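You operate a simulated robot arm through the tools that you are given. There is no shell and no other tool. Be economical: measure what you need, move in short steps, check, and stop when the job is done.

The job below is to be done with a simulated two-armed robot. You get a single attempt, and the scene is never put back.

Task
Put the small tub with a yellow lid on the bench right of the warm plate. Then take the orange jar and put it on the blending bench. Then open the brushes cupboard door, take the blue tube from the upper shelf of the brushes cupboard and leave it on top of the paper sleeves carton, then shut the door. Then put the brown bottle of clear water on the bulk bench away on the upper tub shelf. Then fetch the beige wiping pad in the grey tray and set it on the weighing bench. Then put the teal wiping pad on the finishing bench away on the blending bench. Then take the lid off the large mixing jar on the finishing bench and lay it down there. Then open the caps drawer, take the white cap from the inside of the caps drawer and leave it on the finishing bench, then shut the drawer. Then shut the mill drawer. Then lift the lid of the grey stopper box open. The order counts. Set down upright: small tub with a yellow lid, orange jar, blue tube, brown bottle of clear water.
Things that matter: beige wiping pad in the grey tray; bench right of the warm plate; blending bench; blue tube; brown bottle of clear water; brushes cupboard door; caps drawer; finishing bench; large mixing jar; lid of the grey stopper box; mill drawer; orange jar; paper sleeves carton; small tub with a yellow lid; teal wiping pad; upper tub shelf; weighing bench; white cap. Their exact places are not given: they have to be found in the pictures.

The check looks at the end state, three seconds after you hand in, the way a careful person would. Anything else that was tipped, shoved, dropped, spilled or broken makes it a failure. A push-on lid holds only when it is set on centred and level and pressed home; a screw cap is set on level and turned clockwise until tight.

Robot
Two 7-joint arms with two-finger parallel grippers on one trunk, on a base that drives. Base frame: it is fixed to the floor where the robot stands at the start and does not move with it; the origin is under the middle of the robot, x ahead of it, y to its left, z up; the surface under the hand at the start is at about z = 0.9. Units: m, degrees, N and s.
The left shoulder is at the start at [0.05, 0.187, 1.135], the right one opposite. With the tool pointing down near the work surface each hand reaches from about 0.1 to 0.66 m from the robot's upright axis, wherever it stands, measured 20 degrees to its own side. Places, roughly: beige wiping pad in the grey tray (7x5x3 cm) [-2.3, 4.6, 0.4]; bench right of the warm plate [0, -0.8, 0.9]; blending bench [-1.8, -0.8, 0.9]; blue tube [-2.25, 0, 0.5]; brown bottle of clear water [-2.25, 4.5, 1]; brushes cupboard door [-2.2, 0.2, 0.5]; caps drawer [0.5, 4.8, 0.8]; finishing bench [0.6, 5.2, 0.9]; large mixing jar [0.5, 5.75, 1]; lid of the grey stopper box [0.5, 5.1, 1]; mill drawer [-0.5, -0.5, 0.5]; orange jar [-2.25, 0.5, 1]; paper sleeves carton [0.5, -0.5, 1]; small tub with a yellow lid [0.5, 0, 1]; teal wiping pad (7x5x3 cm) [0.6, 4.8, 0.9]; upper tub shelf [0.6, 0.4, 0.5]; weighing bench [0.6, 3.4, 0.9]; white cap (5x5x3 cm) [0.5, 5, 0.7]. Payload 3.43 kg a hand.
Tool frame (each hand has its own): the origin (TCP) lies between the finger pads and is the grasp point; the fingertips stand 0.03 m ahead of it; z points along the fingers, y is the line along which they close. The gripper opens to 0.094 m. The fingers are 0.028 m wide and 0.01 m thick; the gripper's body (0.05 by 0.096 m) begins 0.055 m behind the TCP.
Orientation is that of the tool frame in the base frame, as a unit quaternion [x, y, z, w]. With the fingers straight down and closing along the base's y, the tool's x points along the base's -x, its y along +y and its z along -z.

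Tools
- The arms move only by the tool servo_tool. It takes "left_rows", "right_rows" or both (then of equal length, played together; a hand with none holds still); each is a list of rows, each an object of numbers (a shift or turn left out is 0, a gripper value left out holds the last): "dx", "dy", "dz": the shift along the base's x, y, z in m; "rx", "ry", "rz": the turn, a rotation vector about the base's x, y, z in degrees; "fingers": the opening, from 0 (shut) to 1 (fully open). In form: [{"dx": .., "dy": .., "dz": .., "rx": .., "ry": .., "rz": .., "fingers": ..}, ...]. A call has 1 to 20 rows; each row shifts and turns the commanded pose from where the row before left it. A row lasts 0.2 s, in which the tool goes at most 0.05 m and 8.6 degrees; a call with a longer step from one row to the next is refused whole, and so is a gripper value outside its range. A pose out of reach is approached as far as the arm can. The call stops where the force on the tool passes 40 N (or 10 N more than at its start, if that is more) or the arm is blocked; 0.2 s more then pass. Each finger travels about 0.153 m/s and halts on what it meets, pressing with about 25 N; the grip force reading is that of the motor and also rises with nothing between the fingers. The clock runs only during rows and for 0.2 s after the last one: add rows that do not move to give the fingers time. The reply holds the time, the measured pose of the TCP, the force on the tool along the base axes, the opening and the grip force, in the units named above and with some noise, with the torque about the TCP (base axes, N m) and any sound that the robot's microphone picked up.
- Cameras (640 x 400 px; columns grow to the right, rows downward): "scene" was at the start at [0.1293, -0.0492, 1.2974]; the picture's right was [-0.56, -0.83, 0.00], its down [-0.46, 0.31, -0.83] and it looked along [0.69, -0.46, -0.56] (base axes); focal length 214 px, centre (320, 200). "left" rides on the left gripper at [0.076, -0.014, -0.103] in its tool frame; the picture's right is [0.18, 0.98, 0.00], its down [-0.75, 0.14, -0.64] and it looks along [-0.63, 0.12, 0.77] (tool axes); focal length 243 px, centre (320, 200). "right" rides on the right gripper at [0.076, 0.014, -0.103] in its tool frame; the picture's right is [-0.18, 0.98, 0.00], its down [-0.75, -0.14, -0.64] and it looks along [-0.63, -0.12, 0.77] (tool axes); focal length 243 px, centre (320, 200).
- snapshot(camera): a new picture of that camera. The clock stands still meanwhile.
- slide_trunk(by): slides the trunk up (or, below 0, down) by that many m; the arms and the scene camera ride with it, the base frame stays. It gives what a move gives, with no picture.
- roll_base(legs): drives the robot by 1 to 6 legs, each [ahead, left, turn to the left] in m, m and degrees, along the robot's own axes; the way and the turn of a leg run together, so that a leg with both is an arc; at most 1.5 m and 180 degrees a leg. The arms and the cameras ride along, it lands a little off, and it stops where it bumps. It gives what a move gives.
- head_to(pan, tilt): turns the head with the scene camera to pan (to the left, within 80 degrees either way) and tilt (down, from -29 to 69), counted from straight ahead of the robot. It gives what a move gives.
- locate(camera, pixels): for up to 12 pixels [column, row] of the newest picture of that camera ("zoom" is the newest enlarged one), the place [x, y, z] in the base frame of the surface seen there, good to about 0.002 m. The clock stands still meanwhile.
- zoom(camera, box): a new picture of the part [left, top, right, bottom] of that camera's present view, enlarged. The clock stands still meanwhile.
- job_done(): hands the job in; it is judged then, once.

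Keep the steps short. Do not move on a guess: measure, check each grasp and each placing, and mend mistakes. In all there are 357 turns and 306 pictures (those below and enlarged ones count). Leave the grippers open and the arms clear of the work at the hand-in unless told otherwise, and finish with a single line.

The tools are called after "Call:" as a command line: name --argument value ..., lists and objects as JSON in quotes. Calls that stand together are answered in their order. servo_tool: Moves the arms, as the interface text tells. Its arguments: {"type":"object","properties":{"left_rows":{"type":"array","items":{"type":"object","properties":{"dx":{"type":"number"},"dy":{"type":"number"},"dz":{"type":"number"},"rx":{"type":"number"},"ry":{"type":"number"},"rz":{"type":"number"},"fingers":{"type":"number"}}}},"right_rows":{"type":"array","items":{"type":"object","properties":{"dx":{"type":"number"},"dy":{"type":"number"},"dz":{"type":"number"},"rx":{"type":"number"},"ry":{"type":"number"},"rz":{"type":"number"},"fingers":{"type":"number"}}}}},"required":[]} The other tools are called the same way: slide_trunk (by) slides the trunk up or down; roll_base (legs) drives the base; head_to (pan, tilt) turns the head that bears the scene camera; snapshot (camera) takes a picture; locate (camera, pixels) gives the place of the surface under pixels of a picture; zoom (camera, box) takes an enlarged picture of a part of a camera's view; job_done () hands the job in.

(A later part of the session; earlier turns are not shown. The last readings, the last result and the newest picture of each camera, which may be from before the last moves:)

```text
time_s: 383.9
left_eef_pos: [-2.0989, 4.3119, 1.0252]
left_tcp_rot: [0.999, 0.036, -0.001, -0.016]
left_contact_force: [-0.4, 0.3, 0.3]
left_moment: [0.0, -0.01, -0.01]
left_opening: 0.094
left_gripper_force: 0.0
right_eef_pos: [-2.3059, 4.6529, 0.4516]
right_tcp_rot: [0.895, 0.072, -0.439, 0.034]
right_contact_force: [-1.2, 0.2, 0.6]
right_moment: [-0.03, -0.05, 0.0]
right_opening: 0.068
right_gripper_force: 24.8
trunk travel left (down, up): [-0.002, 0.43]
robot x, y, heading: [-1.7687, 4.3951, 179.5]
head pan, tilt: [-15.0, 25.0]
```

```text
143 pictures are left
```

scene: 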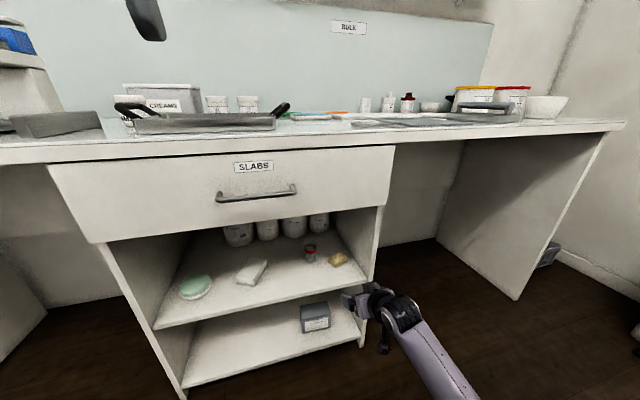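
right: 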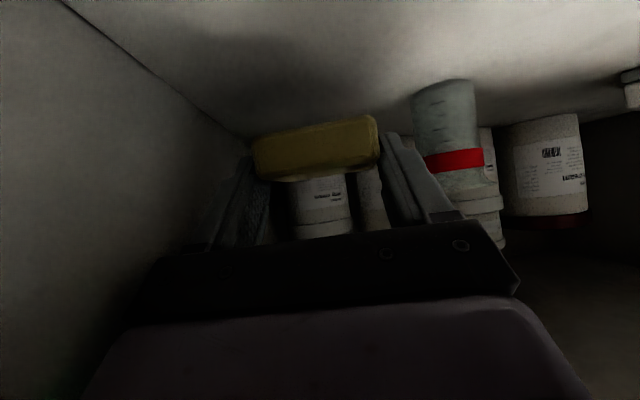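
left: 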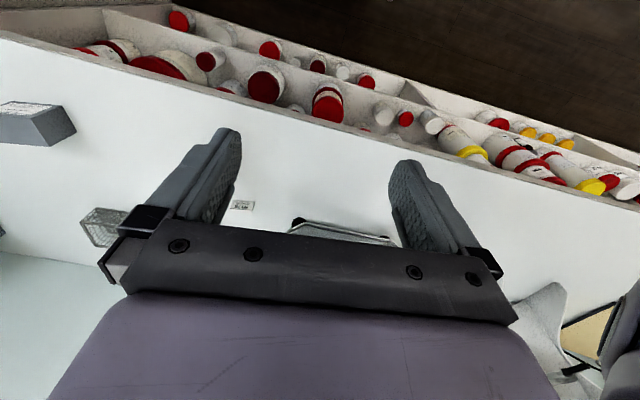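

Held (0.068). Back out, raise the trunk, and turn to the weighing bench.

Call:
roll_base --legs '[[-0.25, 0, 0], [-0.4, 0, 0]]'

Call:
slide_trunk --by 0.42

Call:
roll_base --legs '[[0, 0, -179.5], [0.55, -0.7, 0]]'

Call:
head_to --pan -10 --tilt 35

Call:
snapshot --camera "scene"

```text
time_s: 387.8
left_eef_pos: [-1.4445, 4.3085, 1.0249]
left_tcp_rot: [0.999, 0.04, -0.001, -0.016]
left_contact_force: [0.7, -0.2, -1.0]
left_moment: [0.02, -0.01, 0.01]
left_opening: 0.0941
left_gripper_force: 0.1
right_eef_pos: [-1.6538, 4.6474, 0.4504]
right_tcp_rot: [0.895, 0.075, -0.439, 0.036]
right_contact_force: [0.7, 0.5, 0.0]
right_moment: [-0.01, 0.01, 0.0]
right_opening: 0.0678
right_gripper_force: 25.0
trunk travel left (down, up): [-0.002, 0.43]
robot x, y, heading: [-1.1185, 4.397, 179.8]
head pan, tilt: [-15.0, 25.0]
```

```text
refused: 0.42 is not a number from -0.4 to 0.4
```

```text
time_s: 401.8
left_eef_pos: [-0.2231, 3.8111, 1.0252]
left_tcp_rot: [-0.066, 0.998, -0.016, 0.002]
left_contact_force: [-0.1, -0.9, 0.1]
left_moment: [0.01, 0.03, 0.01]
left_opening: 0.0942
left_gripper_force: 0.2
right_eef_pos: [0.0027, 3.4832, 0.4515]
right_tcp_rot: [-0.1, 0.892, 0.048, 0.438]
right_contact_force: [0.3, 0.0, 0.1]
right_moment: [0.0, -0.05, 0.0]
right_opening: 0.0679
right_gripper_force: 24.6
trunk travel left (down, up): [-0.002, 0.43]
robot x, y, heading: [-0.5425, 3.7089, 2.9]
head pan, tilt: [-15.0, 25.0]
```

```text
time_s: 402.5
left_eef_pos: [-0.2237, 3.8101, 1.0264]
left_tcp_rot: [-0.065, 0.998, -0.016, 0.002]
left_contact_force: [-0.5, 0.5, -0.3]
left_moment: [0.0, -0.03, -0.01]
left_opening: 0.0938
left_gripper_force: 0.0
right_eef_pos: [0.0021, 3.4827, 0.4501]
right_tcp_rot: [-0.099, 0.892, 0.047, 0.438]
right_contact_force: [-0.3, 0.6, 0.0]
right_moment: [0.04, 0.03, 0.02]
right_opening: 0.0679
right_gripper_force: 24.8
trunk travel left (down, up): [-0.002, 0.43]
robot x, y, heading: [-0.5452, 3.7041, 2.8]
head pan, tilt: [-10.0, 35.0]
```

```text
142 pictures are left
```

scene: 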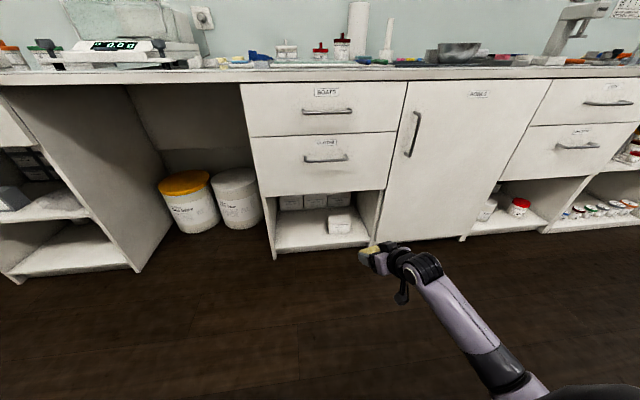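

Call:
slide_trunk --by 0.4

Call:
snapshot --camera "scene"

```text
time_s: 406.3
left_eef_pos: [-0.2228, 3.8103, 1.4263]
left_tcp_rot: [-0.066, 0.998, -0.016, 0.002]
left_contact_force: [-0.5, 0.4, 0.1]
left_moment: [-0.01, -0.01, -0.02]
left_opening: 0.094
left_gripper_force: 0.1
right_eef_pos: [0.0038, 3.4836, 0.8507]
right_tcp_rot: [-0.099, 0.892, 0.048, 0.438]
right_contact_force: [0.5, 0.5, -0.3]
right_moment: [0.02, 0.02, 0.01]
right_opening: 0.0677
right_gripper_force: 24.7
trunk travel left (down, up): [-0.402, 0.03]
robot x, y, heading: [-0.5456, 3.7073, 3.0]
head pan, tilt: [-10.0, 35.0]
```

```text
141 pictures are left
```

scene: 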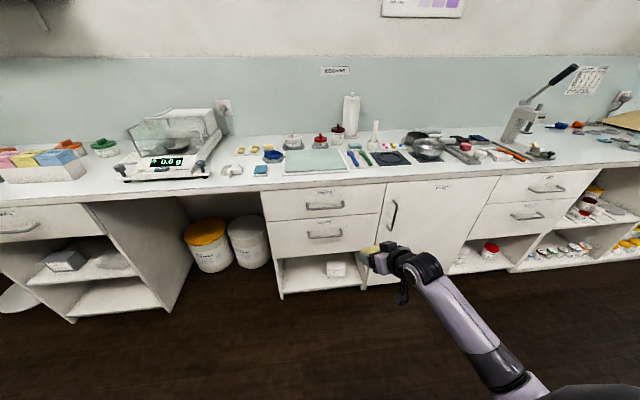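

Call:
zoom --camera "scene" --box '[210, 60, 470, 190]'

Call:
locate --camera "scene" --pixels '[[335, 71], [315, 160], [225, 185], [248, 180], [315, 173], [370, 172], [410, 170], [290, 175], [440, 180], [345, 175], [160, 170], [390, 172]]'

```text
2.46 times, centred on (340, 125) of scene
```

zoom: 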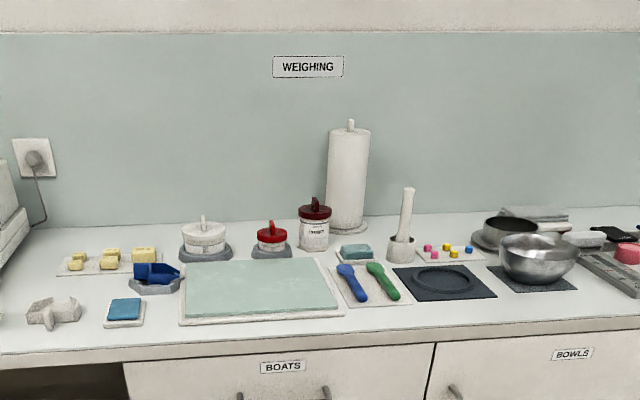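

```text
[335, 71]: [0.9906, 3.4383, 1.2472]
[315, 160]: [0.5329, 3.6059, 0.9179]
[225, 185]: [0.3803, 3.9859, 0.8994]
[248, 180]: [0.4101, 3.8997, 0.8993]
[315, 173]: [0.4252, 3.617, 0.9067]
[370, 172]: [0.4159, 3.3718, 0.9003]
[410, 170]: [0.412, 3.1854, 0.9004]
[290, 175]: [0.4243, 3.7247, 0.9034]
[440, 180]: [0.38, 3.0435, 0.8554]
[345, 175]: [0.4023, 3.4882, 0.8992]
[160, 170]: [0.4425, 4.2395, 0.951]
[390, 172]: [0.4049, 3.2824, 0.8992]
```

WEIGHING label at y=3.44. The bench is busy; I go closer and look down for a free spot of ≥8×6 cm.

Call:
servo_tool --right_rows '[{"dz": 0.04}, {"dz": 0.04}, {"dz": 0.04}, {"dz": 0.03}, {}]'

Call:
roll_base --legs '[[0.4, 0, -3]]'

Call:
head_to --pan -25 --tilt 45

Call:
snapshot --camera "scene"

```text
time_s: 407.5
left_eef_pos: [-0.2231, 3.8113, 1.425]
left_tcp_rot: [-0.065, 0.998, -0.015, 0.002]
left_contact_force: [0.9, 0.4, 0.7]
left_moment: [0.04, 0.0, 0.01]
left_opening: 0.0939
left_gripper_force: 0.0
right_eef_pos: [0.0038, 3.4841, 1.002]
right_tcp_rot: [-0.099, 0.892, 0.047, 0.438]
right_contact_force: [0.5, 0.4, -0.1]
right_moment: [0.02, -0.01, 0.01]
right_opening: 0.0676
right_gripper_force: 24.3
trunk travel left (down, up): [-0.402, 0.03]
robot x, y, heading: [-0.5465, 3.7064, 2.8]
head pan, tilt: [-10.0, 35.0]
```

```text
time_s: 410.0
left_eef_pos: [0.1841, 3.8047, 1.4257]
left_tcp_rot: [-0.039, 0.999, -0.016, 0.002]
left_contact_force: [-0.3, 0.2, -0.1]
left_moment: [-0.01, 0.05, 0.02]
left_opening: 0.0942
left_gripper_force: 0.0
right_eef_pos: [0.3929, 3.4634, 1.0018]
right_tcp_rot: [-0.076, 0.895, 0.036, 0.439]
right_contact_force: [0.4, 0.4, -0.2]
right_moment: [0.02, 0.02, 0.0]
right_opening: 0.0677
right_gripper_force: 24.8
trunk travel left (down, up): [-0.402, 0.03]
robot x, y, heading: [-0.1444, 3.7189, -0.1]
head pan, tilt: [-10.0, 35.0]
```

```text
time_s: 410.8
left_eef_pos: [0.1835, 3.8043, 1.4257]
left_tcp_rot: [-0.04, 0.999, -0.016, 0.001]
left_contact_force: [0.1, 0.1, 0.3]
left_moment: [-0.01, 0.03, 0.0]
left_opening: 0.0941
left_gripper_force: 0.2
right_eef_pos: [0.3923, 3.4641, 1.0012]
right_tcp_rot: [-0.075, 0.894, 0.035, 0.439]
right_contact_force: [-0.3, 0.8, -0.5]
right_moment: [-0.01, 0.0, 0.0]
right_opening: 0.0677
right_gripper_force: 24.6
trunk travel left (down, up): [-0.402, 0.03]
robot x, y, heading: [-0.1444, 3.7213, -0.2]
head pan, tilt: [-25.0, 45.0]
```

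```text
139 pictures are left
```

scene: 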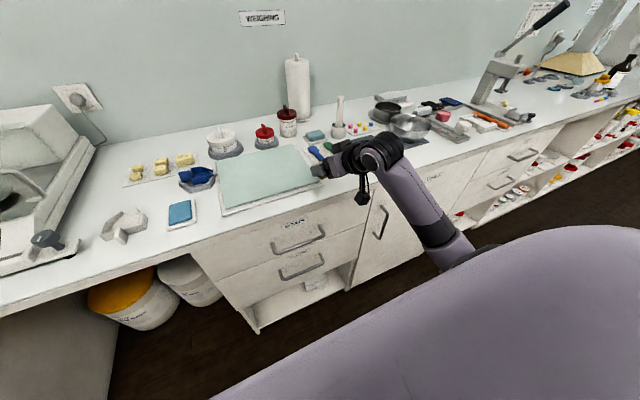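

The hand hides the middle. I strafe right 0.5 m to see the area around y 3.2–3.5.

Call:
roll_base --legs '[[-0.1, -0.45, 0]]'

Call:
head_to --pan 15 --tilt 45

Call:
snapshot --camera "scene"

```text
time_s: 415.3
left_eef_pos: [0.0843, 3.3517, 1.4257]
left_tcp_rot: [-0.038, 0.999, -0.016, 0.002]
left_contact_force: [-1.0, -1.0, 0.1]
left_moment: [-0.01, -0.02, -0.02]
left_opening: 0.0939
left_gripper_force: 0.1
right_eef_pos: [0.2925, 3.0112, 1.0021]
right_tcp_rot: [-0.074, 0.894, 0.035, 0.44]
right_contact_force: [0.3, 0.4, -0.9]
right_moment: [0.01, 0.02, -0.05]
right_opening: 0.0678
right_gripper_force: 25.1
trunk travel left (down, up): [-0.402, 0.03]
robot x, y, heading: [-0.2455, 3.2623, -0.4]
head pan, tilt: [-25.0, 45.0]
```

```text
time_s: 416.4
left_eef_pos: [0.0837, 3.3505, 1.4263]
left_tcp_rot: [-0.037, 0.999, -0.016, 0.001]
left_contact_force: [0.0, -0.5, 0.1]
left_moment: [-0.03, 0.01, 0.0]
left_opening: 0.0938
left_gripper_force: 0.0
right_eef_pos: [0.2927, 3.0107, 1.0011]
right_tcp_rot: [-0.074, 0.894, 0.035, 0.44]
right_contact_force: [0.6, -0.2, 0.2]
right_moment: [-0.01, -0.01, 0.02]
right_opening: 0.0678
right_gripper_force: 25.3
trunk travel left (down, up): [-0.402, 0.03]
robot x, y, heading: [-0.2466, 3.2653, -0.3]
head pan, tilt: [15.0, 45.0]
```

```text
138 pictures are left
```

scene: 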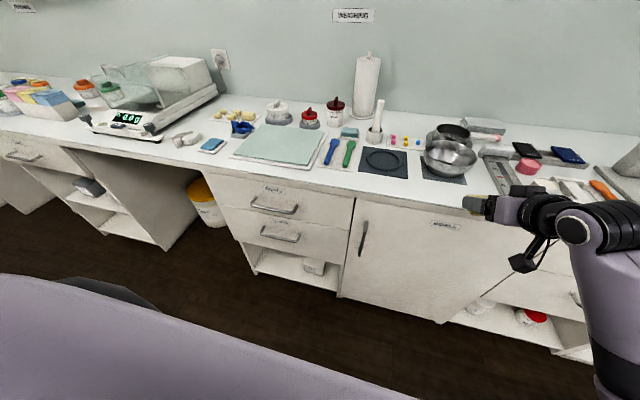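

Call:
zoom --camera "scene" --box '[220, 80, 480, 220]'

Call:
locate --camera "zoom" --pixels '[[300, 215], [330, 215], [350, 230], [470, 240], [520, 255], [480, 190], [250, 205], [335, 120], [240, 130], [410, 120], [450, 210], [270, 130]]'

```text
2.46 times, centred on (350, 150) of scene
```

zoom: 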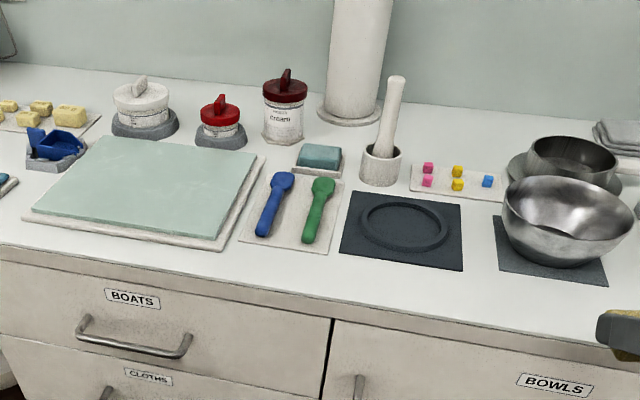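

```text
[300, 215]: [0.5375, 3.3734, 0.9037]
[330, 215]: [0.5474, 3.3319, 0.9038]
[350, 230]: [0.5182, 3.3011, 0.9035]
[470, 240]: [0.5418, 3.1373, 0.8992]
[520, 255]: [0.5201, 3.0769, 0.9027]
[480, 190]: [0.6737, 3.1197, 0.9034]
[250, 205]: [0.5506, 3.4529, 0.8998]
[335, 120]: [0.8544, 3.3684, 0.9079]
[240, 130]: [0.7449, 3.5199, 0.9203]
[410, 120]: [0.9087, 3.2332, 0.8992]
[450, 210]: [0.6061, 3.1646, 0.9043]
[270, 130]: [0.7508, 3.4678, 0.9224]
```

Call:
locate --camera "zoom" --pixels '[[290, 255], [290, 275], [300, 295], [300, 310], [345, 260], [400, 275], [400, 310], [460, 275], [480, 225], [230, 255], [335, 252]]'

```text
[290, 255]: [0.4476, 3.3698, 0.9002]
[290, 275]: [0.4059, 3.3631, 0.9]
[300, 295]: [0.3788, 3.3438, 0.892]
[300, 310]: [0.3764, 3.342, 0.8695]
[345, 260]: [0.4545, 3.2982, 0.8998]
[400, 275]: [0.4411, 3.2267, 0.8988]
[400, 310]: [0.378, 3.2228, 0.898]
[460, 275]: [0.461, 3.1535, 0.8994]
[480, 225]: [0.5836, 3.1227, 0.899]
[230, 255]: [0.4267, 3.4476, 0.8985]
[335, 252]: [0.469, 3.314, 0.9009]
```

The front strip (x 0.38–0.455) around y≈3.34 is free. I align the hand's yaw (−9°), then drive the pad over (0.418,3.345).

Call:
servo_tool --right_rows '[{"rz": -8.5}, {}]'

Call:
roll_base --legs '[[0.0, 0.335, 0.3], [0.11, 0, 0]]'

Call:
head_to --pan -25 --tilt 50

Call:
snapshot --camera "scene"

Call:
snapshot --camera "right"

```text
time_s: 416.9
left_eef_pos: [0.083, 3.3508, 1.4252]
left_tcp_rot: [-0.037, 0.999, -0.016, 0.002]
left_contact_force: [0.2, -0.7, 0.3]
left_moment: [-0.02, -0.04, -0.03]
left_opening: 0.094
left_gripper_force: 0.1
right_eef_pos: [0.2919, 3.0102, 1.0016]
right_tcp_rot: [-0.007, 0.898, 0.002, 0.44]
right_contact_force: [0.2, 0.1, -0.3]
right_moment: [0.0, -0.03, 0.01]
right_opening: 0.0674
right_gripper_force: 24.7
trunk travel left (down, up): [-0.402, 0.03]
robot x, y, heading: [-0.247, 3.2689, -0.3]
head pan, tilt: [15.0, 45.0]
```

```text
time_s: 421.3
left_eef_pos: [0.1966, 3.6865, 1.4257]
left_tcp_rot: [-0.035, 0.999, -0.015, 0.001]
left_contact_force: [-0.1, -0.2, -0.3]
left_moment: [0.0, -0.02, -0.01]
left_opening: 0.094
left_gripper_force: 0.1
right_eef_pos: [0.4026, 3.3446, 1.0025]
right_tcp_rot: [-0.005, 0.898, 0.001, 0.439]
right_contact_force: [-0.5, 0.1, -0.3]
right_moment: [0.0, 0.01, -0.04]
right_opening: 0.0678
right_gripper_force: 25.2
trunk travel left (down, up): [-0.402, 0.03]
robot x, y, heading: [-0.1335, 3.5995, -0.5]
head pan, tilt: [15.0, 45.0]
```

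```text
time_s: 422.4
left_eef_pos: [0.1957, 3.6857, 1.4256]
left_tcp_rot: [-0.035, 0.999, -0.016, 0.001]
left_contact_force: [-0.6, 0.4, -0.1]
left_moment: [-0.02, 0.01, 0.0]
left_opening: 0.0941
left_gripper_force: 0.0
right_eef_pos: [0.4024, 3.3458, 1.0017]
right_tcp_rot: [-0.005, 0.898, 0.001, 0.441]
right_contact_force: [-0.5, -0.4, -0.1]
right_moment: [-0.01, 0.0, 0.0]
right_opening: 0.0677
right_gripper_force: 25.1
trunk travel left (down, up): [-0.402, 0.03]
robot x, y, heading: [-0.132, 3.6, -0.5]
head pan, tilt: [-25.0, 50.0]
```

```text
136 pictures are left
```

scene: 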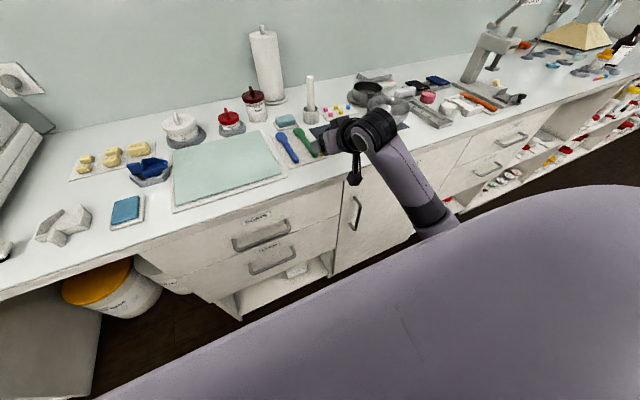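

```text
135 pictures are left
```

right: 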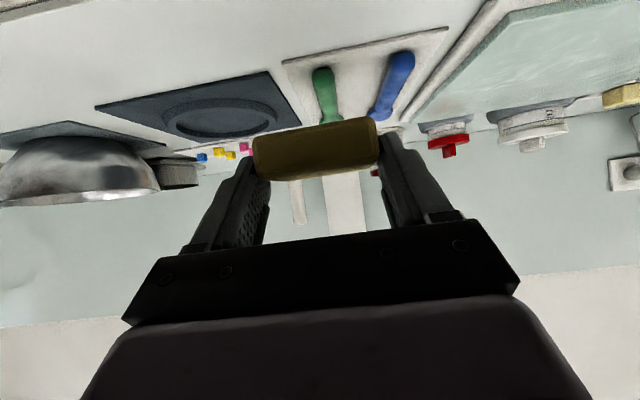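

Lower 6 cm and check.

Call:
servo_tool --right_rows '[{"dz": -0.025}, {"dz": -0.02}, {"dz": -0.013}, {}]'

Call:
snapshot --camera "right"

Call:
zoom --camera "scene" --box '[260, 80, 420, 200]'

```text
time_s: 423.4
left_eef_pos: [0.1957, 3.6855, 1.4254]
left_tcp_rot: [-0.035, 0.999, -0.015, 0.002]
left_contact_force: [0.3, -0.2, 0.7]
left_moment: [-0.02, -0.04, -0.01]
left_opening: 0.0941
left_gripper_force: 0.1
right_eef_pos: [0.3999, 3.3456, 0.9418]
right_tcp_rot: [-0.006, 0.898, 0.002, 0.441]
right_contact_force: [-0.8, -0.2, -0.7]
right_moment: [0.01, -0.01, 0.01]
right_opening: 0.0679
right_gripper_force: 24.5
trunk travel left (down, up): [-0.402, 0.03]
robot x, y, heading: [-0.1357, 3.6022, -0.7]
head pan, tilt: [-25.0, 50.0]
```

```text
134 pictures are left
```

right: 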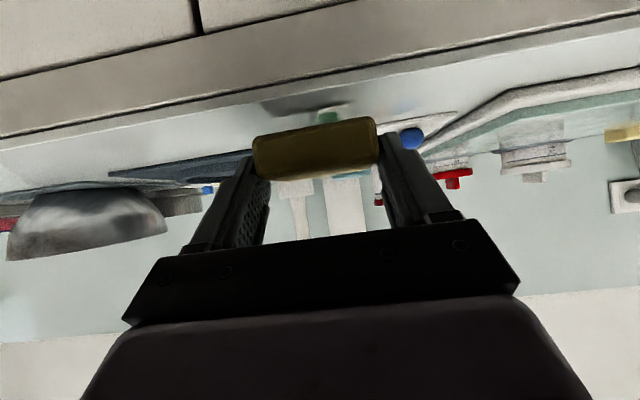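

```text
3.33 times, centred on (340, 140) of scene
```

zoom: 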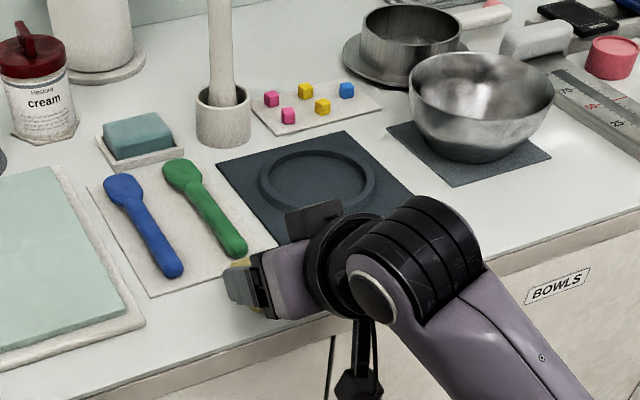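

Shift +6 mm in x and lower to contact.

Call:
servo_tool --right_rows '[{"dx": 0.006}, {"dz": -0.006}, {"dz": -0.003}, {"dz": -0.002}, {}]'

```text
time_s: 424.6
left_eef_pos: [0.1946, 3.685, 1.4253]
left_tcp_rot: [-0.036, 0.999, -0.015, 0.0]
left_contact_force: [-0.8, -0.3, -0.7]
left_moment: [-0.01, -0.02, -0.04]
left_opening: 0.094
left_gripper_force: 0.0
right_eef_pos: [0.4078, 3.3454, 0.9323]
right_tcp_rot: [-0.005, 0.898, 0.001, 0.44]
right_contact_force: [0.3, 0.6, 0.0]
right_moment: [0.01, -0.01, 0.0]
right_opening: 0.0677
right_gripper_force: 24.6
trunk travel left (down, up): [-0.402, 0.03]
robot x, y, heading: [-0.1374, 3.6001, -0.6]
head pan, tilt: [-25.0, 50.0]
```

Call:
servo_tool --right_rows '[{"dz": -0.002}, {"fingers": 0.8}, {"fingers": 0.9}, {"fingers": 1}, {}, {"dz": 0.03}, {"dz": 0.04}, {}]'

Call:
roll_base --legs '[[-0.25, 0, 0]]'

Call:
snapshot --camera "scene"

```text
time_s: 426.4
left_eef_pos: [0.1958, 3.6859, 1.4256]
left_tcp_rot: [-0.035, 0.999, -0.015, 0.002]
left_contact_force: [-0.2, 0.5, 0.2]
left_moment: [0.0, -0.02, -0.02]
left_opening: 0.0941
left_gripper_force: 0.0
right_eef_pos: [0.4097, 3.3432, 1.0027]
right_tcp_rot: [-0.005, 0.898, 0.001, 0.441]
right_contact_force: [-0.1, -0.4, -0.5]
right_moment: [0.01, 0.0, -0.01]
right_opening: 0.0942
right_gripper_force: 0.0
trunk travel left (down, up): [-0.402, 0.03]
robot x, y, heading: [-0.1296, 3.6015, -0.5]
head pan, tilt: [-25.0, 50.0]
```

```text
time_s: 428.2
left_eef_pos: [-0.0623, 3.6884, 1.426]
left_tcp_rot: [-0.033, 0.999, -0.016, 0.001]
left_contact_force: [0.2, -0.1, 0.2]
left_moment: [-0.01, -0.03, -0.01]
left_opening: 0.0939
left_gripper_force: 0.0
right_eef_pos: [0.1499, 3.3439, 1.0029]
right_tcp_rot: [-0.003, 0.898, 0.001, 0.441]
right_contact_force: [0.2, 0.3, -0.4]
right_moment: [-0.01, 0.0, 0.0]
right_opening: 0.094
right_gripper_force: 0.1
trunk travel left (down, up): [-0.402, 0.03]
robot x, y, heading: [-0.3916, 3.6038, -0.9]
head pan, tilt: [-25.0, 50.0]
```

```text
132 pictures are left
```

scene: 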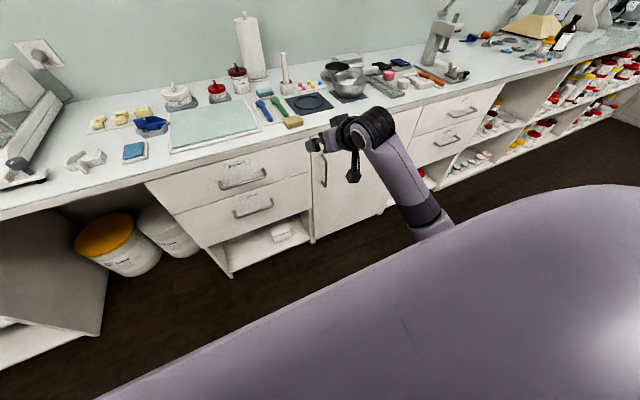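

Call:
zoom --camera "scene" --box '[230, 70, 370, 160]'

Call:
locate --camera "zoom" --pixels '[[288, 228], [250, 232], [330, 225], [275, 215], [300, 240], [320, 250]]'

```text
4.44 times, centred on (300, 115) of scene
```

zoom: 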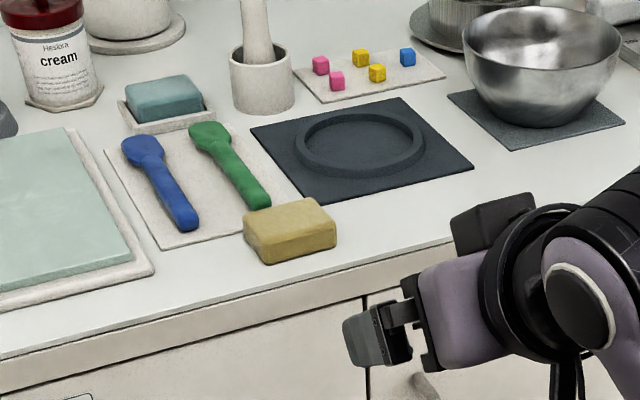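

```text
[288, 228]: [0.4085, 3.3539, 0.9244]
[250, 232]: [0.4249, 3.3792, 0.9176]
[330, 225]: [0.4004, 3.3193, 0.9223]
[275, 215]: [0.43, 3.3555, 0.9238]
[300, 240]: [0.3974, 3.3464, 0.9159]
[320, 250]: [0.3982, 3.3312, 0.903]
```

The beige pad lies on the weighing bench. Next the teal pad at the finishing bench: strafe left ~1.4 m and look.

Call:
roll_base --legs '[[0, 1.45, 0.9]]'

Call:
head_to --pan 0 --tilt 40

Call:
snapshot --camera "scene"

```text
time_s: 440.7
left_eef_pos: [-0.0559, 5.0976, 1.4255]
left_tcp_rot: [-0.042, 0.999, -0.015, 0.001]
left_contact_force: [0.1, -0.5, 0.3]
left_moment: [0.04, -0.01, -0.02]
left_opening: 0.0941
left_gripper_force: 0.1
right_eef_pos: [0.1623, 4.7569, 1.0017]
right_tcp_rot: [-0.011, 0.898, 0.004, 0.44]
right_contact_force: [-0.4, -0.2, -0.2]
right_moment: [0.02, 0.02, 0.0]
right_opening: 0.0942
right_gripper_force: 0.1
trunk travel left (down, up): [-0.402, 0.03]
robot x, y, heading: [-0.3826, 5.0135, 0.4]
head pan, tilt: [-25.0, 50.0]
```

```text
time_s: 441.6
left_eef_pos: [-0.0559, 5.0983, 1.426]
left_tcp_rot: [-0.042, 0.999, -0.016, 0.002]
left_contact_force: [-0.4, 0.9, 0.5]
left_moment: [0.01, -0.03, 0.0]
left_opening: 0.094
left_gripper_force: 0.0
right_eef_pos: [0.1614, 4.7573, 1.0024]
right_tcp_rot: [-0.011, 0.897, 0.004, 0.441]
right_contact_force: [0.6, -0.6, -0.2]
right_moment: [-0.03, 0.04, 0.0]
right_opening: 0.0941
right_gripper_force: 0.0
trunk travel left (down, up): [-0.402, 0.03]
robot x, y, heading: [-0.382, 5.0067, 0.1]
head pan, tilt: [0.0, 40.0]
```

```text
130 pictures are left
```

scene: 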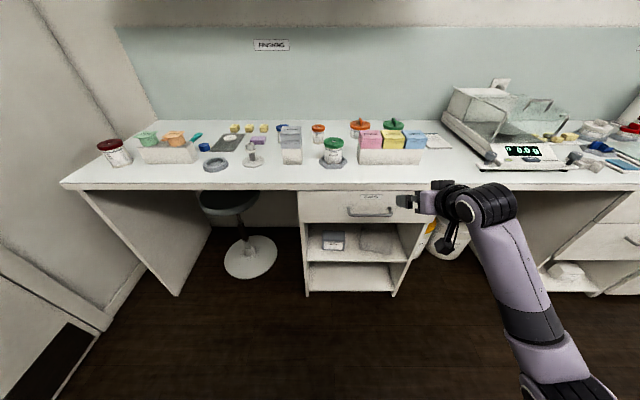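

Call:
zoom --camera "scene" --box '[80, 100, 270, 190]'

Call:
zoom --camera "scene" --box '[260, 100, 480, 220]'

```text
3.37 times, centred on (175, 145) of scene
```

zoom: 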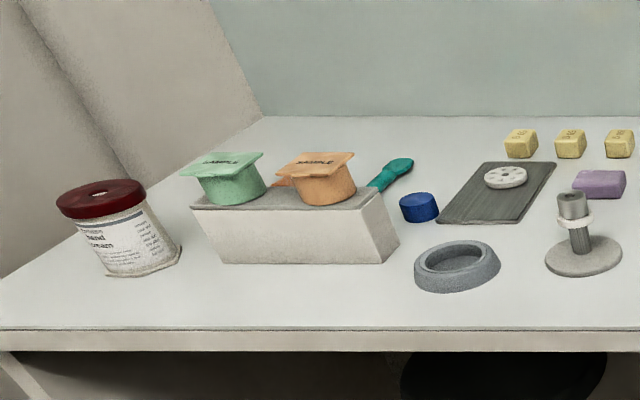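

```text
2.91 times, centred on (370, 160) of scene
```

zoom: 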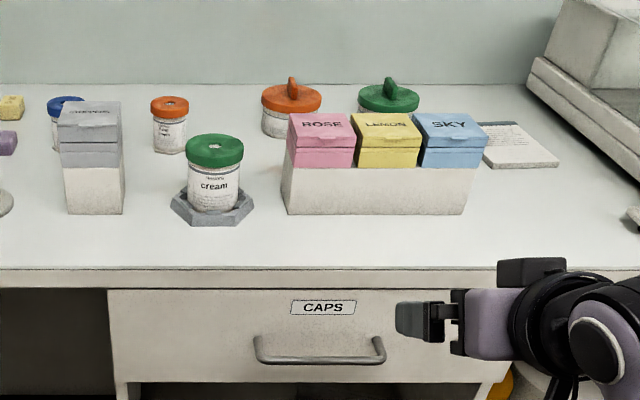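

Call:
locate --camera "zoom" --pixels '[[515, 145], [485, 125], [550, 160], [95, 110], [95, 190], [215, 175], [450, 130], [372, 190], [340, 305], [320, 358], [120, 300], [500, 300]]'

Call:
roll_base --legs '[[0.1, -0.45, 0]]'

Call:
head_to --pan 15 --tilt 40

Call:
snapshot --camera "scene"

```text
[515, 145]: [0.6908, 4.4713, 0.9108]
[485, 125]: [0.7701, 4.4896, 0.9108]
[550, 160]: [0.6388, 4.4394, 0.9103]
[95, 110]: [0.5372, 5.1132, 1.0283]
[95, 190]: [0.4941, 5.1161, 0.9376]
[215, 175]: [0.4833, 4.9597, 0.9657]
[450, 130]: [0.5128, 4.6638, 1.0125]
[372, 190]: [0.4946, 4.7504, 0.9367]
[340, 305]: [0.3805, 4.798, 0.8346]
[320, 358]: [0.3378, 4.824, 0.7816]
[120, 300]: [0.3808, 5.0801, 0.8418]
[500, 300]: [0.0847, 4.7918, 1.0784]
```

```text
time_s: 446.1
left_eef_pos: [0.0419, 4.6378, 1.4263]
left_tcp_rot: [-0.036, 0.999, -0.016, 0.001]
left_contact_force: [1.1, 0.4, 0.4]
left_moment: [0.0, 0.01, -0.03]
left_opening: 0.0939
left_gripper_force: 0.0
right_eef_pos: [0.2562, 4.2947, 1.0024]
right_tcp_rot: [-0.005, 0.897, 0.001, 0.441]
right_contact_force: [0.0, 0.0, 0.7]
right_moment: [-0.03, 0.0, 0.02]
right_opening: 0.0941
right_gripper_force: 0.0
trunk travel left (down, up): [-0.402, 0.03]
robot x, y, heading: [-0.2863, 4.552, -0.7]
head pan, tilt: [0.0, 40.0]
```

```text
time_s: 446.9
left_eef_pos: [0.0412, 4.6385, 1.4261]
left_tcp_rot: [-0.036, 0.999, -0.017, 0.002]
left_contact_force: [-0.2, -0.1, -0.3]
left_moment: [0.03, -0.01, 0.01]
left_opening: 0.0938
left_gripper_force: 0.0
right_eef_pos: [0.2549, 4.2956, 1.0023]
right_tcp_rot: [-0.006, 0.898, 0.002, 0.441]
right_contact_force: [0.1, -1.6, 0.5]
right_moment: [-0.02, -0.03, 0.02]
right_opening: 0.094
right_gripper_force: 0.1
trunk travel left (down, up): [-0.402, 0.03]
robot x, y, heading: [-0.2873, 4.5567, -0.4]
head pan, tilt: [15.0, 40.0]
```

```text
127 pictures are left
```

scene: 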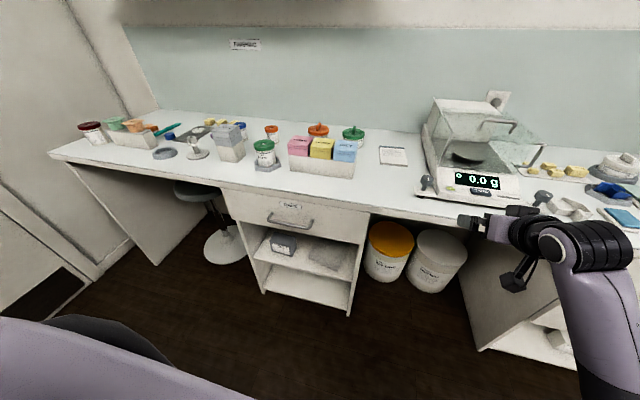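

The teal pad must be behind the ROSE/LEMON/SKY box. I retract the right hand and drive closer so that the left hand's camera looks down behind the box.

Call:
servo_tool --right_rows '[{"dx": -0.03, "dz": 0.03}, {"dx": -0.03, "dz": 0.03}, {"dx": -0.03, "dz": 0.03}, {"dx": -0.03, "dz": 0.03}, {}]'

Call:
roll_base --legs '[[0.27, 0.2, 0]]'

Call:
snapshot --camera "left"

Call:
snapshot --camera "scene"

```text
time_s: 448.1
left_eef_pos: [0.0438, 4.6398, 1.427]
left_tcp_rot: [-0.036, 0.999, -0.017, 0.002]
left_contact_force: [-0.5, 0.6, -0.2]
left_moment: [-0.04, -0.03, 0.01]
left_opening: 0.0941
left_gripper_force: 0.1
right_eef_pos: [0.1318, 4.2953, 1.1243]
right_tcp_rot: [-0.006, 0.898, 0.001, 0.44]
right_contact_force: [-0.3, -0.1, -1.3]
right_moment: [-0.01, 0.0, 0.03]
right_opening: 0.0941
right_gripper_force: 0.0
trunk travel left (down, up): [-0.402, 0.03]
robot x, y, heading: [-0.284, 4.5549, -0.3]
head pan, tilt: [15.0, 40.0]
```

```text
time_s: 450.4
left_eef_pos: [0.3056, 4.8278, 1.4245]
left_tcp_rot: [-0.032, 0.999, -0.017, 0.001]
left_contact_force: [-0.2, -0.3, 1.0]
left_moment: [-0.02, 0.05, -0.01]
left_opening: 0.0942
left_gripper_force: 0.1
right_eef_pos: [0.3938, 4.4832, 1.1243]
right_tcp_rot: [-0.003, 0.898, 0.0, 0.441]
right_contact_force: [0.8, 0.1, 0.2]
right_moment: [-0.01, 0.0, 0.0]
right_opening: 0.094
right_gripper_force: 0.3
trunk travel left (down, up): [-0.402, 0.03]
robot x, y, heading: [-0.0243, 4.7421, -1.1]
head pan, tilt: [15.0, 40.0]
```

```text
126 pictures are left
```

left: 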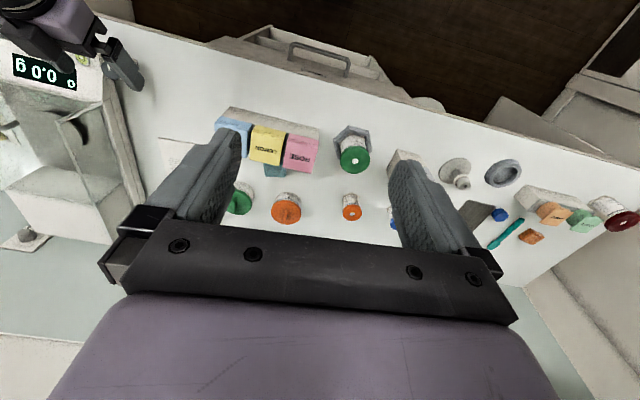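

```text
125 pictures are left
```

scene: 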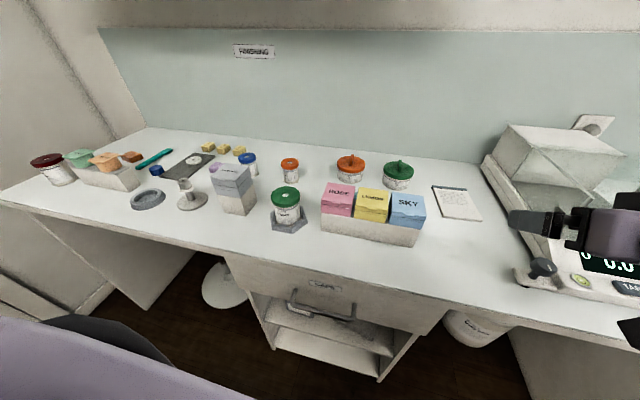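

A teal sliver shows at (275,170) in the left picture, behind the LEMON box. I zoom and measure.

Call:
zoom --camera "left" --box '[210, 100, 330, 230]'

Call:
locate --camera "left" --pixels '[[274, 171], [266, 168], [284, 174], [270, 176], [281, 177], [265, 150], [300, 155], [240, 140], [287, 205], [240, 200]]'

```text
3.08 times, centred on (270, 165) of left
```

zoom: 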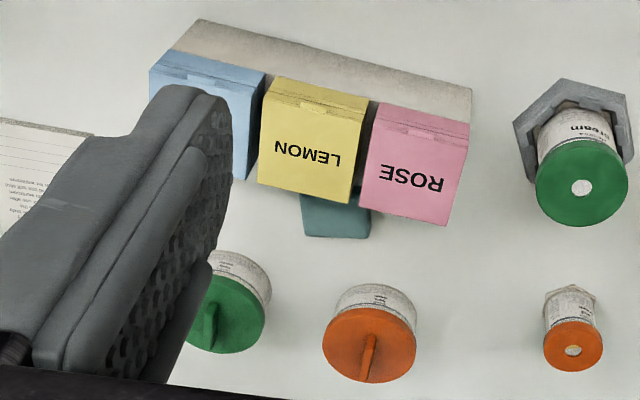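

```text
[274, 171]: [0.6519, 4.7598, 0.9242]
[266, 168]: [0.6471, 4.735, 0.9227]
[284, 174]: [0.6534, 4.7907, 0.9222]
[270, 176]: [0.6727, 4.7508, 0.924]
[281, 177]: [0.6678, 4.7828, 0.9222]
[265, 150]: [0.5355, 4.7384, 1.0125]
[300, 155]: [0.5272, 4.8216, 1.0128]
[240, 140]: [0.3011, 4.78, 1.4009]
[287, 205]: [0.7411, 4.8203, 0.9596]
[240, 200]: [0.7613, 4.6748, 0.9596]
```

Call:
locate --camera "left" --pixels '[[267, 160], [267, 164], [299, 169], [278, 165], [276, 163], [300, 172], [286, 216], [275, 205], [299, 205], [241, 190], [350, 160]]'

```text
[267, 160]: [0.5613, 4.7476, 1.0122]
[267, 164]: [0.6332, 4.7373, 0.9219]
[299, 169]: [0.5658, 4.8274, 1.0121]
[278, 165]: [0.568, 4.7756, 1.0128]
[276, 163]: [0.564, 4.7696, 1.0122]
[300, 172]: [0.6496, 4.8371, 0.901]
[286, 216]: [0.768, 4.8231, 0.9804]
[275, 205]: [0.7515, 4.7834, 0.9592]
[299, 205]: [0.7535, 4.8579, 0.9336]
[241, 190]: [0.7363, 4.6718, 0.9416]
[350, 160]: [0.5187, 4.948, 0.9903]
```

The pad: x 0.625–0.675, y 4.73–4.795, top z 0.924; the box's back edge is x≈0.569. The left hand already points down: I turn the base 19° right and move close so it can reach it.

Call:
roll_base --legs '[[0.03, 0.02, -19]]'

Call:
servo_tool --left_rows '[{"dx": 0.03, "dz": -0.03}, {"dx": 0.03, "dz": -0.03}, {"dx": 0.03, "dz": -0.03}, {"dx": 0.03, "dz": -0.03}, {"dx": 0.03, "dz": -0.03}, {}]'

Call:
snapshot --camera "left"

Call:
snapshot --camera "scene"

```text
time_s: 451.8
left_eef_pos: [0.3478, 4.7335, 1.425]
left_tcp_rot: [0.128, 0.992, -0.016, -0.001]
left_contact_force: [-0.3, -0.1, -0.5]
left_moment: [0.02, -0.02, 0.03]
left_opening: 0.0938
left_gripper_force: 0.1
right_eef_pos: [0.322, 4.3787, 1.1244]
right_tcp_rot: [0.142, 0.886, -0.071, 0.435]
right_contact_force: [-0.5, -0.2, -0.4]
right_moment: [-0.01, -0.03, -0.01]
right_opening: 0.0941
right_gripper_force: 0.1
trunk travel left (down, up): [-0.402, 0.03]
robot x, y, heading: [0.0093, 4.7602, -19.4]
head pan, tilt: [15.0, 40.0]
```

```text
time_s: 453.2
left_eef_pos: [0.4989, 4.733, 1.2736]
left_tcp_rot: [0.128, 0.992, -0.017, -0.001]
left_contact_force: [0.1, 0.3, -0.5]
left_moment: [-0.01, -0.01, 0.01]
left_opening: 0.0939
left_gripper_force: 0.0
right_eef_pos: [0.3216, 4.3788, 1.1243]
right_tcp_rot: [0.141, 0.887, -0.07, 0.435]
right_contact_force: [0.1, 0.5, 0.2]
right_moment: [-0.01, -0.03, 0.01]
right_opening: 0.0939
right_gripper_force: 0.1
trunk travel left (down, up): [-0.402, 0.03]
robot x, y, heading: [0.0073, 4.7594, -19.5]
head pan, tilt: [15.0, 40.0]
```

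```text
123 pictures are left
```

left: 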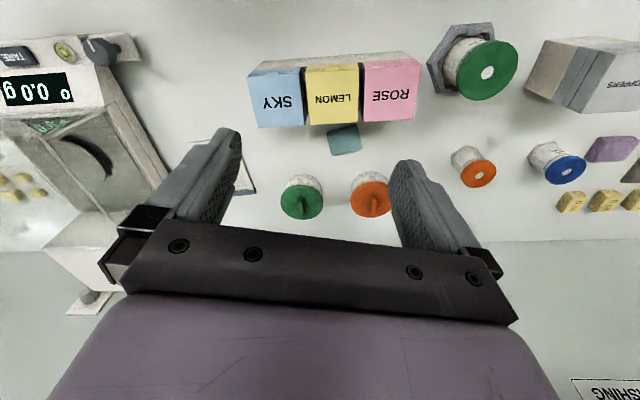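

```text
122 pictures are left
```

scene: 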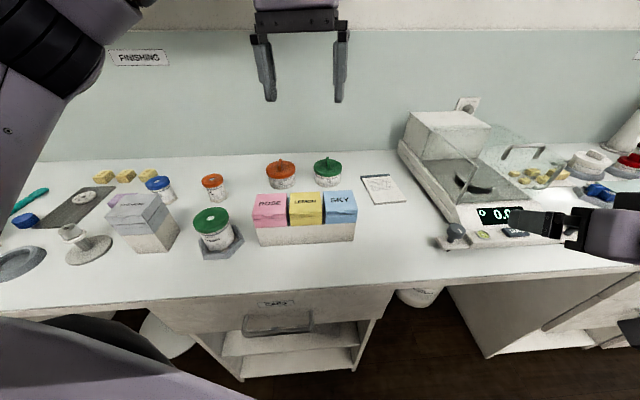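

Call:
zoom --camera "left" --box '[290, 90, 400, 190]'

Call:
locate --camera "left" --pixels '[[331, 133], [356, 128], [359, 147], [335, 152], [345, 140], [330, 128], [356, 125]]'

```text
4.00 times, centred on (345, 140) of left
```

zoom: 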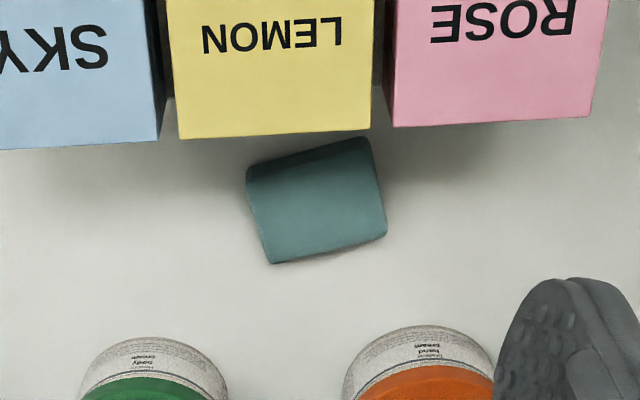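

```text
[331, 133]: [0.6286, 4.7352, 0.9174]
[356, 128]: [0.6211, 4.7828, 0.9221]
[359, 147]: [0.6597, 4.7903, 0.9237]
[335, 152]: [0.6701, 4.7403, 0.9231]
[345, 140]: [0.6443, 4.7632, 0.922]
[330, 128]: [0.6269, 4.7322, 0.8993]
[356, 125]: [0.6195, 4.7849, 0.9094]
```

Pad centre (0.645,4.762), long axis at ~10°. I turn the left hand +25° and move above it.

Call:
servo_tool --left_rows '[{"dx": 0.03, "dy": 0.006, "dz": -0.03, "rz": 6.3}, {"dx": 0.03, "dy": 0.006, "dz": -0.03, "rz": 6.3}, {"dx": 0.03, "dy": 0.006, "dz": -0.03, "rz": 6.3}, {"dx": 0.03, "dy": 0.006, "dz": -0.03, "rz": 6.1}, {"dx": 0.026, "dy": 0.005, "dz": -0.03}, {}]'

Call:
snapshot --camera "left"

```text
time_s: 454.6
left_eef_pos: [0.6457, 4.7606, 1.1242]
left_tcp_rot: [-0.089, 0.996, -0.016, 0.002]
left_contact_force: [0.1, -0.6, 1.0]
left_moment: [-0.02, 0.03, 0.02]
left_opening: 0.0942
left_gripper_force: 0.0
right_eef_pos: [0.323, 4.3794, 1.1239]
right_tcp_rot: [0.142, 0.887, -0.071, 0.435]
right_contact_force: [-0.2, 0.4, 0.0]
right_moment: [0.0, 0.01, -0.01]
right_opening: 0.0939
right_gripper_force: 0.0
trunk travel left (down, up): [-0.402, 0.03]
robot x, y, heading: [0.0088, 4.7587, -19.3]
head pan, tilt: [15.0, 40.0]
```

```text
120 pictures are left
```

left: 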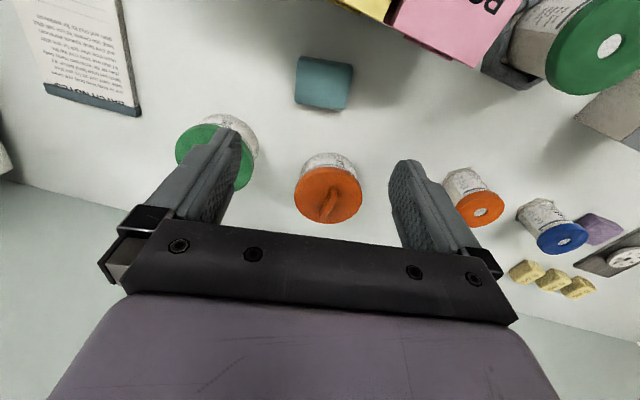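

Above the pad at z 1.12. I level the tilt and descend to z≈0.97.

Call:
servo_tool --left_rows '[{"rx": 1.8, "ry": 0.4}, {"dz": -0.04}, {"dz": -0.04}, {"dz": -0.04}, {"dz": -0.03}, {}]'

Call:
snapshot --camera "left"

Call:
snapshot --camera "scene"

```text
time_s: 456.0
left_eef_pos: [0.6398, 4.7625, 0.9742]
left_tcp_rot: [-0.09, 0.996, 0.001, 0.0]
left_contact_force: [-0.1, 0.1, 0.5]
left_moment: [-0.02, -0.02, -0.04]
left_opening: 0.0942
left_gripper_force: 0.1
right_eef_pos: [0.3217, 4.3784, 1.1237]
right_tcp_rot: [0.141, 0.887, -0.071, 0.434]
right_contact_force: [-0.6, -0.9, -0.6]
right_moment: [-0.02, 0.01, 0.0]
right_opening: 0.0942
right_gripper_force: 0.1
trunk travel left (down, up): [-0.402, 0.03]
robot x, y, heading: [0.0086, 4.7584, -19.5]
head pan, tilt: [15.0, 40.0]
```

```text
119 pictures are left
```

left: 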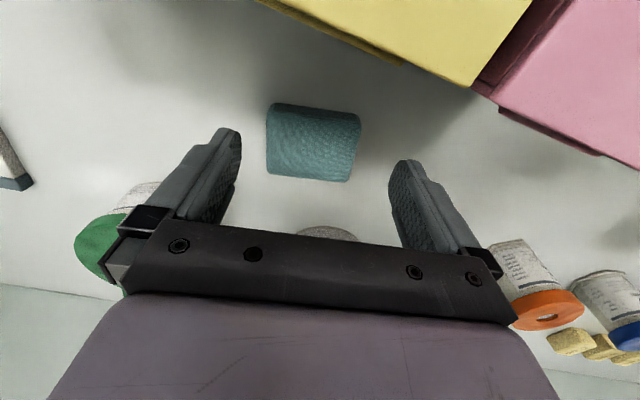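

```text
118 pictures are left
```

scene: 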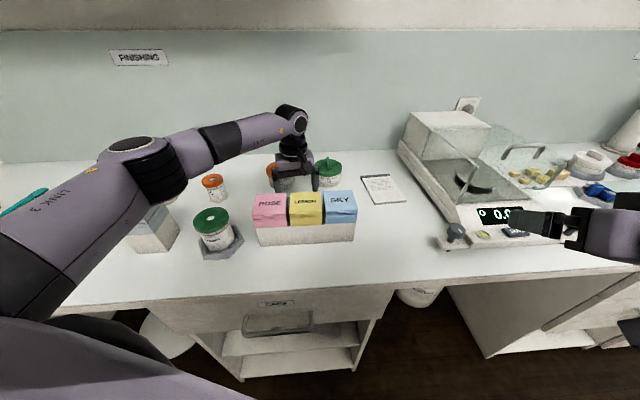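

I check the elbow's clearance over the grey stopper box.

Call:
locate --camera "scene" --pixels '[[155, 190], [160, 200], [145, 200], [165, 220], [85, 270], [312, 185]]'

Call:
locate --camera "left" --pixels '[[313, 145], [270, 110], [358, 118], [350, 180], [268, 170]]'

```text
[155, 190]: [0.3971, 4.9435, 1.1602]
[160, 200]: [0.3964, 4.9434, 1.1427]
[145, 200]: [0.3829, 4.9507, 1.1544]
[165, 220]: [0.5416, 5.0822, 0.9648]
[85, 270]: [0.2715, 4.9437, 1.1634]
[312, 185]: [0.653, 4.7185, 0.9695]
```

```text
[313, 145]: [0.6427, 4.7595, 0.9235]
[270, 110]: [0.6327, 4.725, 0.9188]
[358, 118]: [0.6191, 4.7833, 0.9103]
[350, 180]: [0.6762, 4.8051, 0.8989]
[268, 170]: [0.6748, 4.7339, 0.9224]
```

Clear. Descend to z≈0.938 and close.

Call:
servo_tool --left_rows '[{"dx": 0.005}, {"dz": -0.02}, {"dz": -0.016}, {}, {"fingers": 0.75}, {"fingers": 0.65}, {"fingers": 0.5}, {}]'

Call:
snapshot --camera "left"

```text
time_s: 457.8
left_eef_pos: [0.6489, 4.7617, 0.9403]
left_tcp_rot: [-0.09, 0.996, -0.001, 0.0]
left_contact_force: [0.5, -0.4, 1.3]
left_moment: [-0.04, -0.02, 0.02]
left_opening: 0.0639
left_gripper_force: 24.5
right_eef_pos: [0.3223, 4.3783, 1.1243]
right_tcp_rot: [0.141, 0.887, -0.07, 0.435]
right_contact_force: [0.1, 0.5, 0.4]
right_moment: [0.0, -0.01, 0.04]
right_opening: 0.0942
right_gripper_force: 0.1
trunk travel left (down, up): [-0.402, 0.03]
robot x, y, heading: [0.0102, 4.7567, -19.3]
head pan, tilt: [15.0, 40.0]
```

```text
117 pictures are left
```

left: 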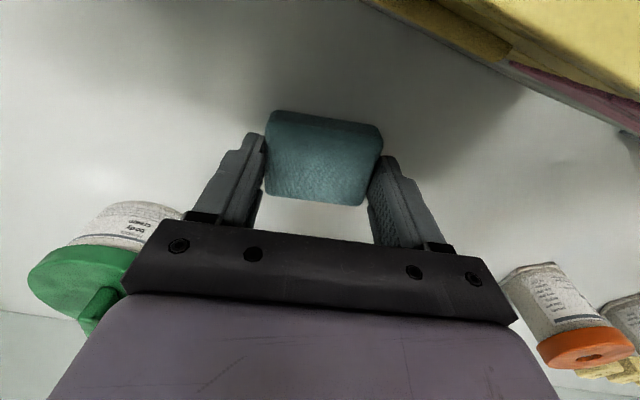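

Gripped (0.064). Lift straight up 15 cm.

Call:
servo_tool --left_rows '[{"dz": 0.03}, {"dz": 0.04}, {"dz": 0.04}, {"dz": 0.04}, {"dz": 0.04}, {"dx": -0.03}, {"dx": -0.04}, {"dx": -0.04}, {"dx": -0.04}, {}]'

Call:
snapshot --camera "left"

Call:
snapshot --camera "scene"

```text
time_s: 460.0
left_eef_pos: [0.4963, 4.7643, 1.1305]
left_tcp_rot: [-0.09, 0.996, 0.0, 0.0]
left_contact_force: [0.2, -0.6, -0.6]
left_moment: [0.02, -0.01, 0.01]
left_opening: 0.0634
left_gripper_force: 24.9
right_eef_pos: [0.3216, 4.3783, 1.1236]
right_tcp_rot: [0.141, 0.887, -0.07, 0.435]
right_contact_force: [0.1, 0.4, 0.1]
right_moment: [-0.04, 0.02, 0.0]
right_opening: 0.0939
right_gripper_force: 0.1
trunk travel left (down, up): [-0.402, 0.03]
robot x, y, heading: [0.0099, 4.7573, -19.2]
head pan, tilt: [15.0, 40.0]
```

```text
116 pictures are left
```

left: 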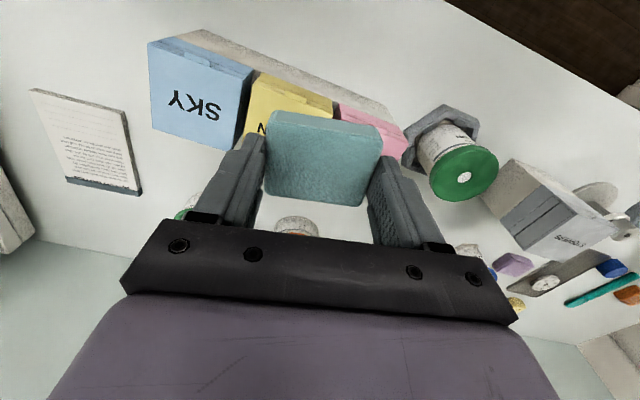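

```text
115 pictures are left
```

scene: 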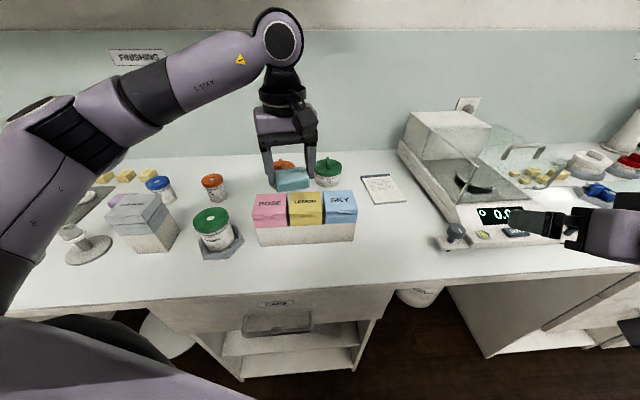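

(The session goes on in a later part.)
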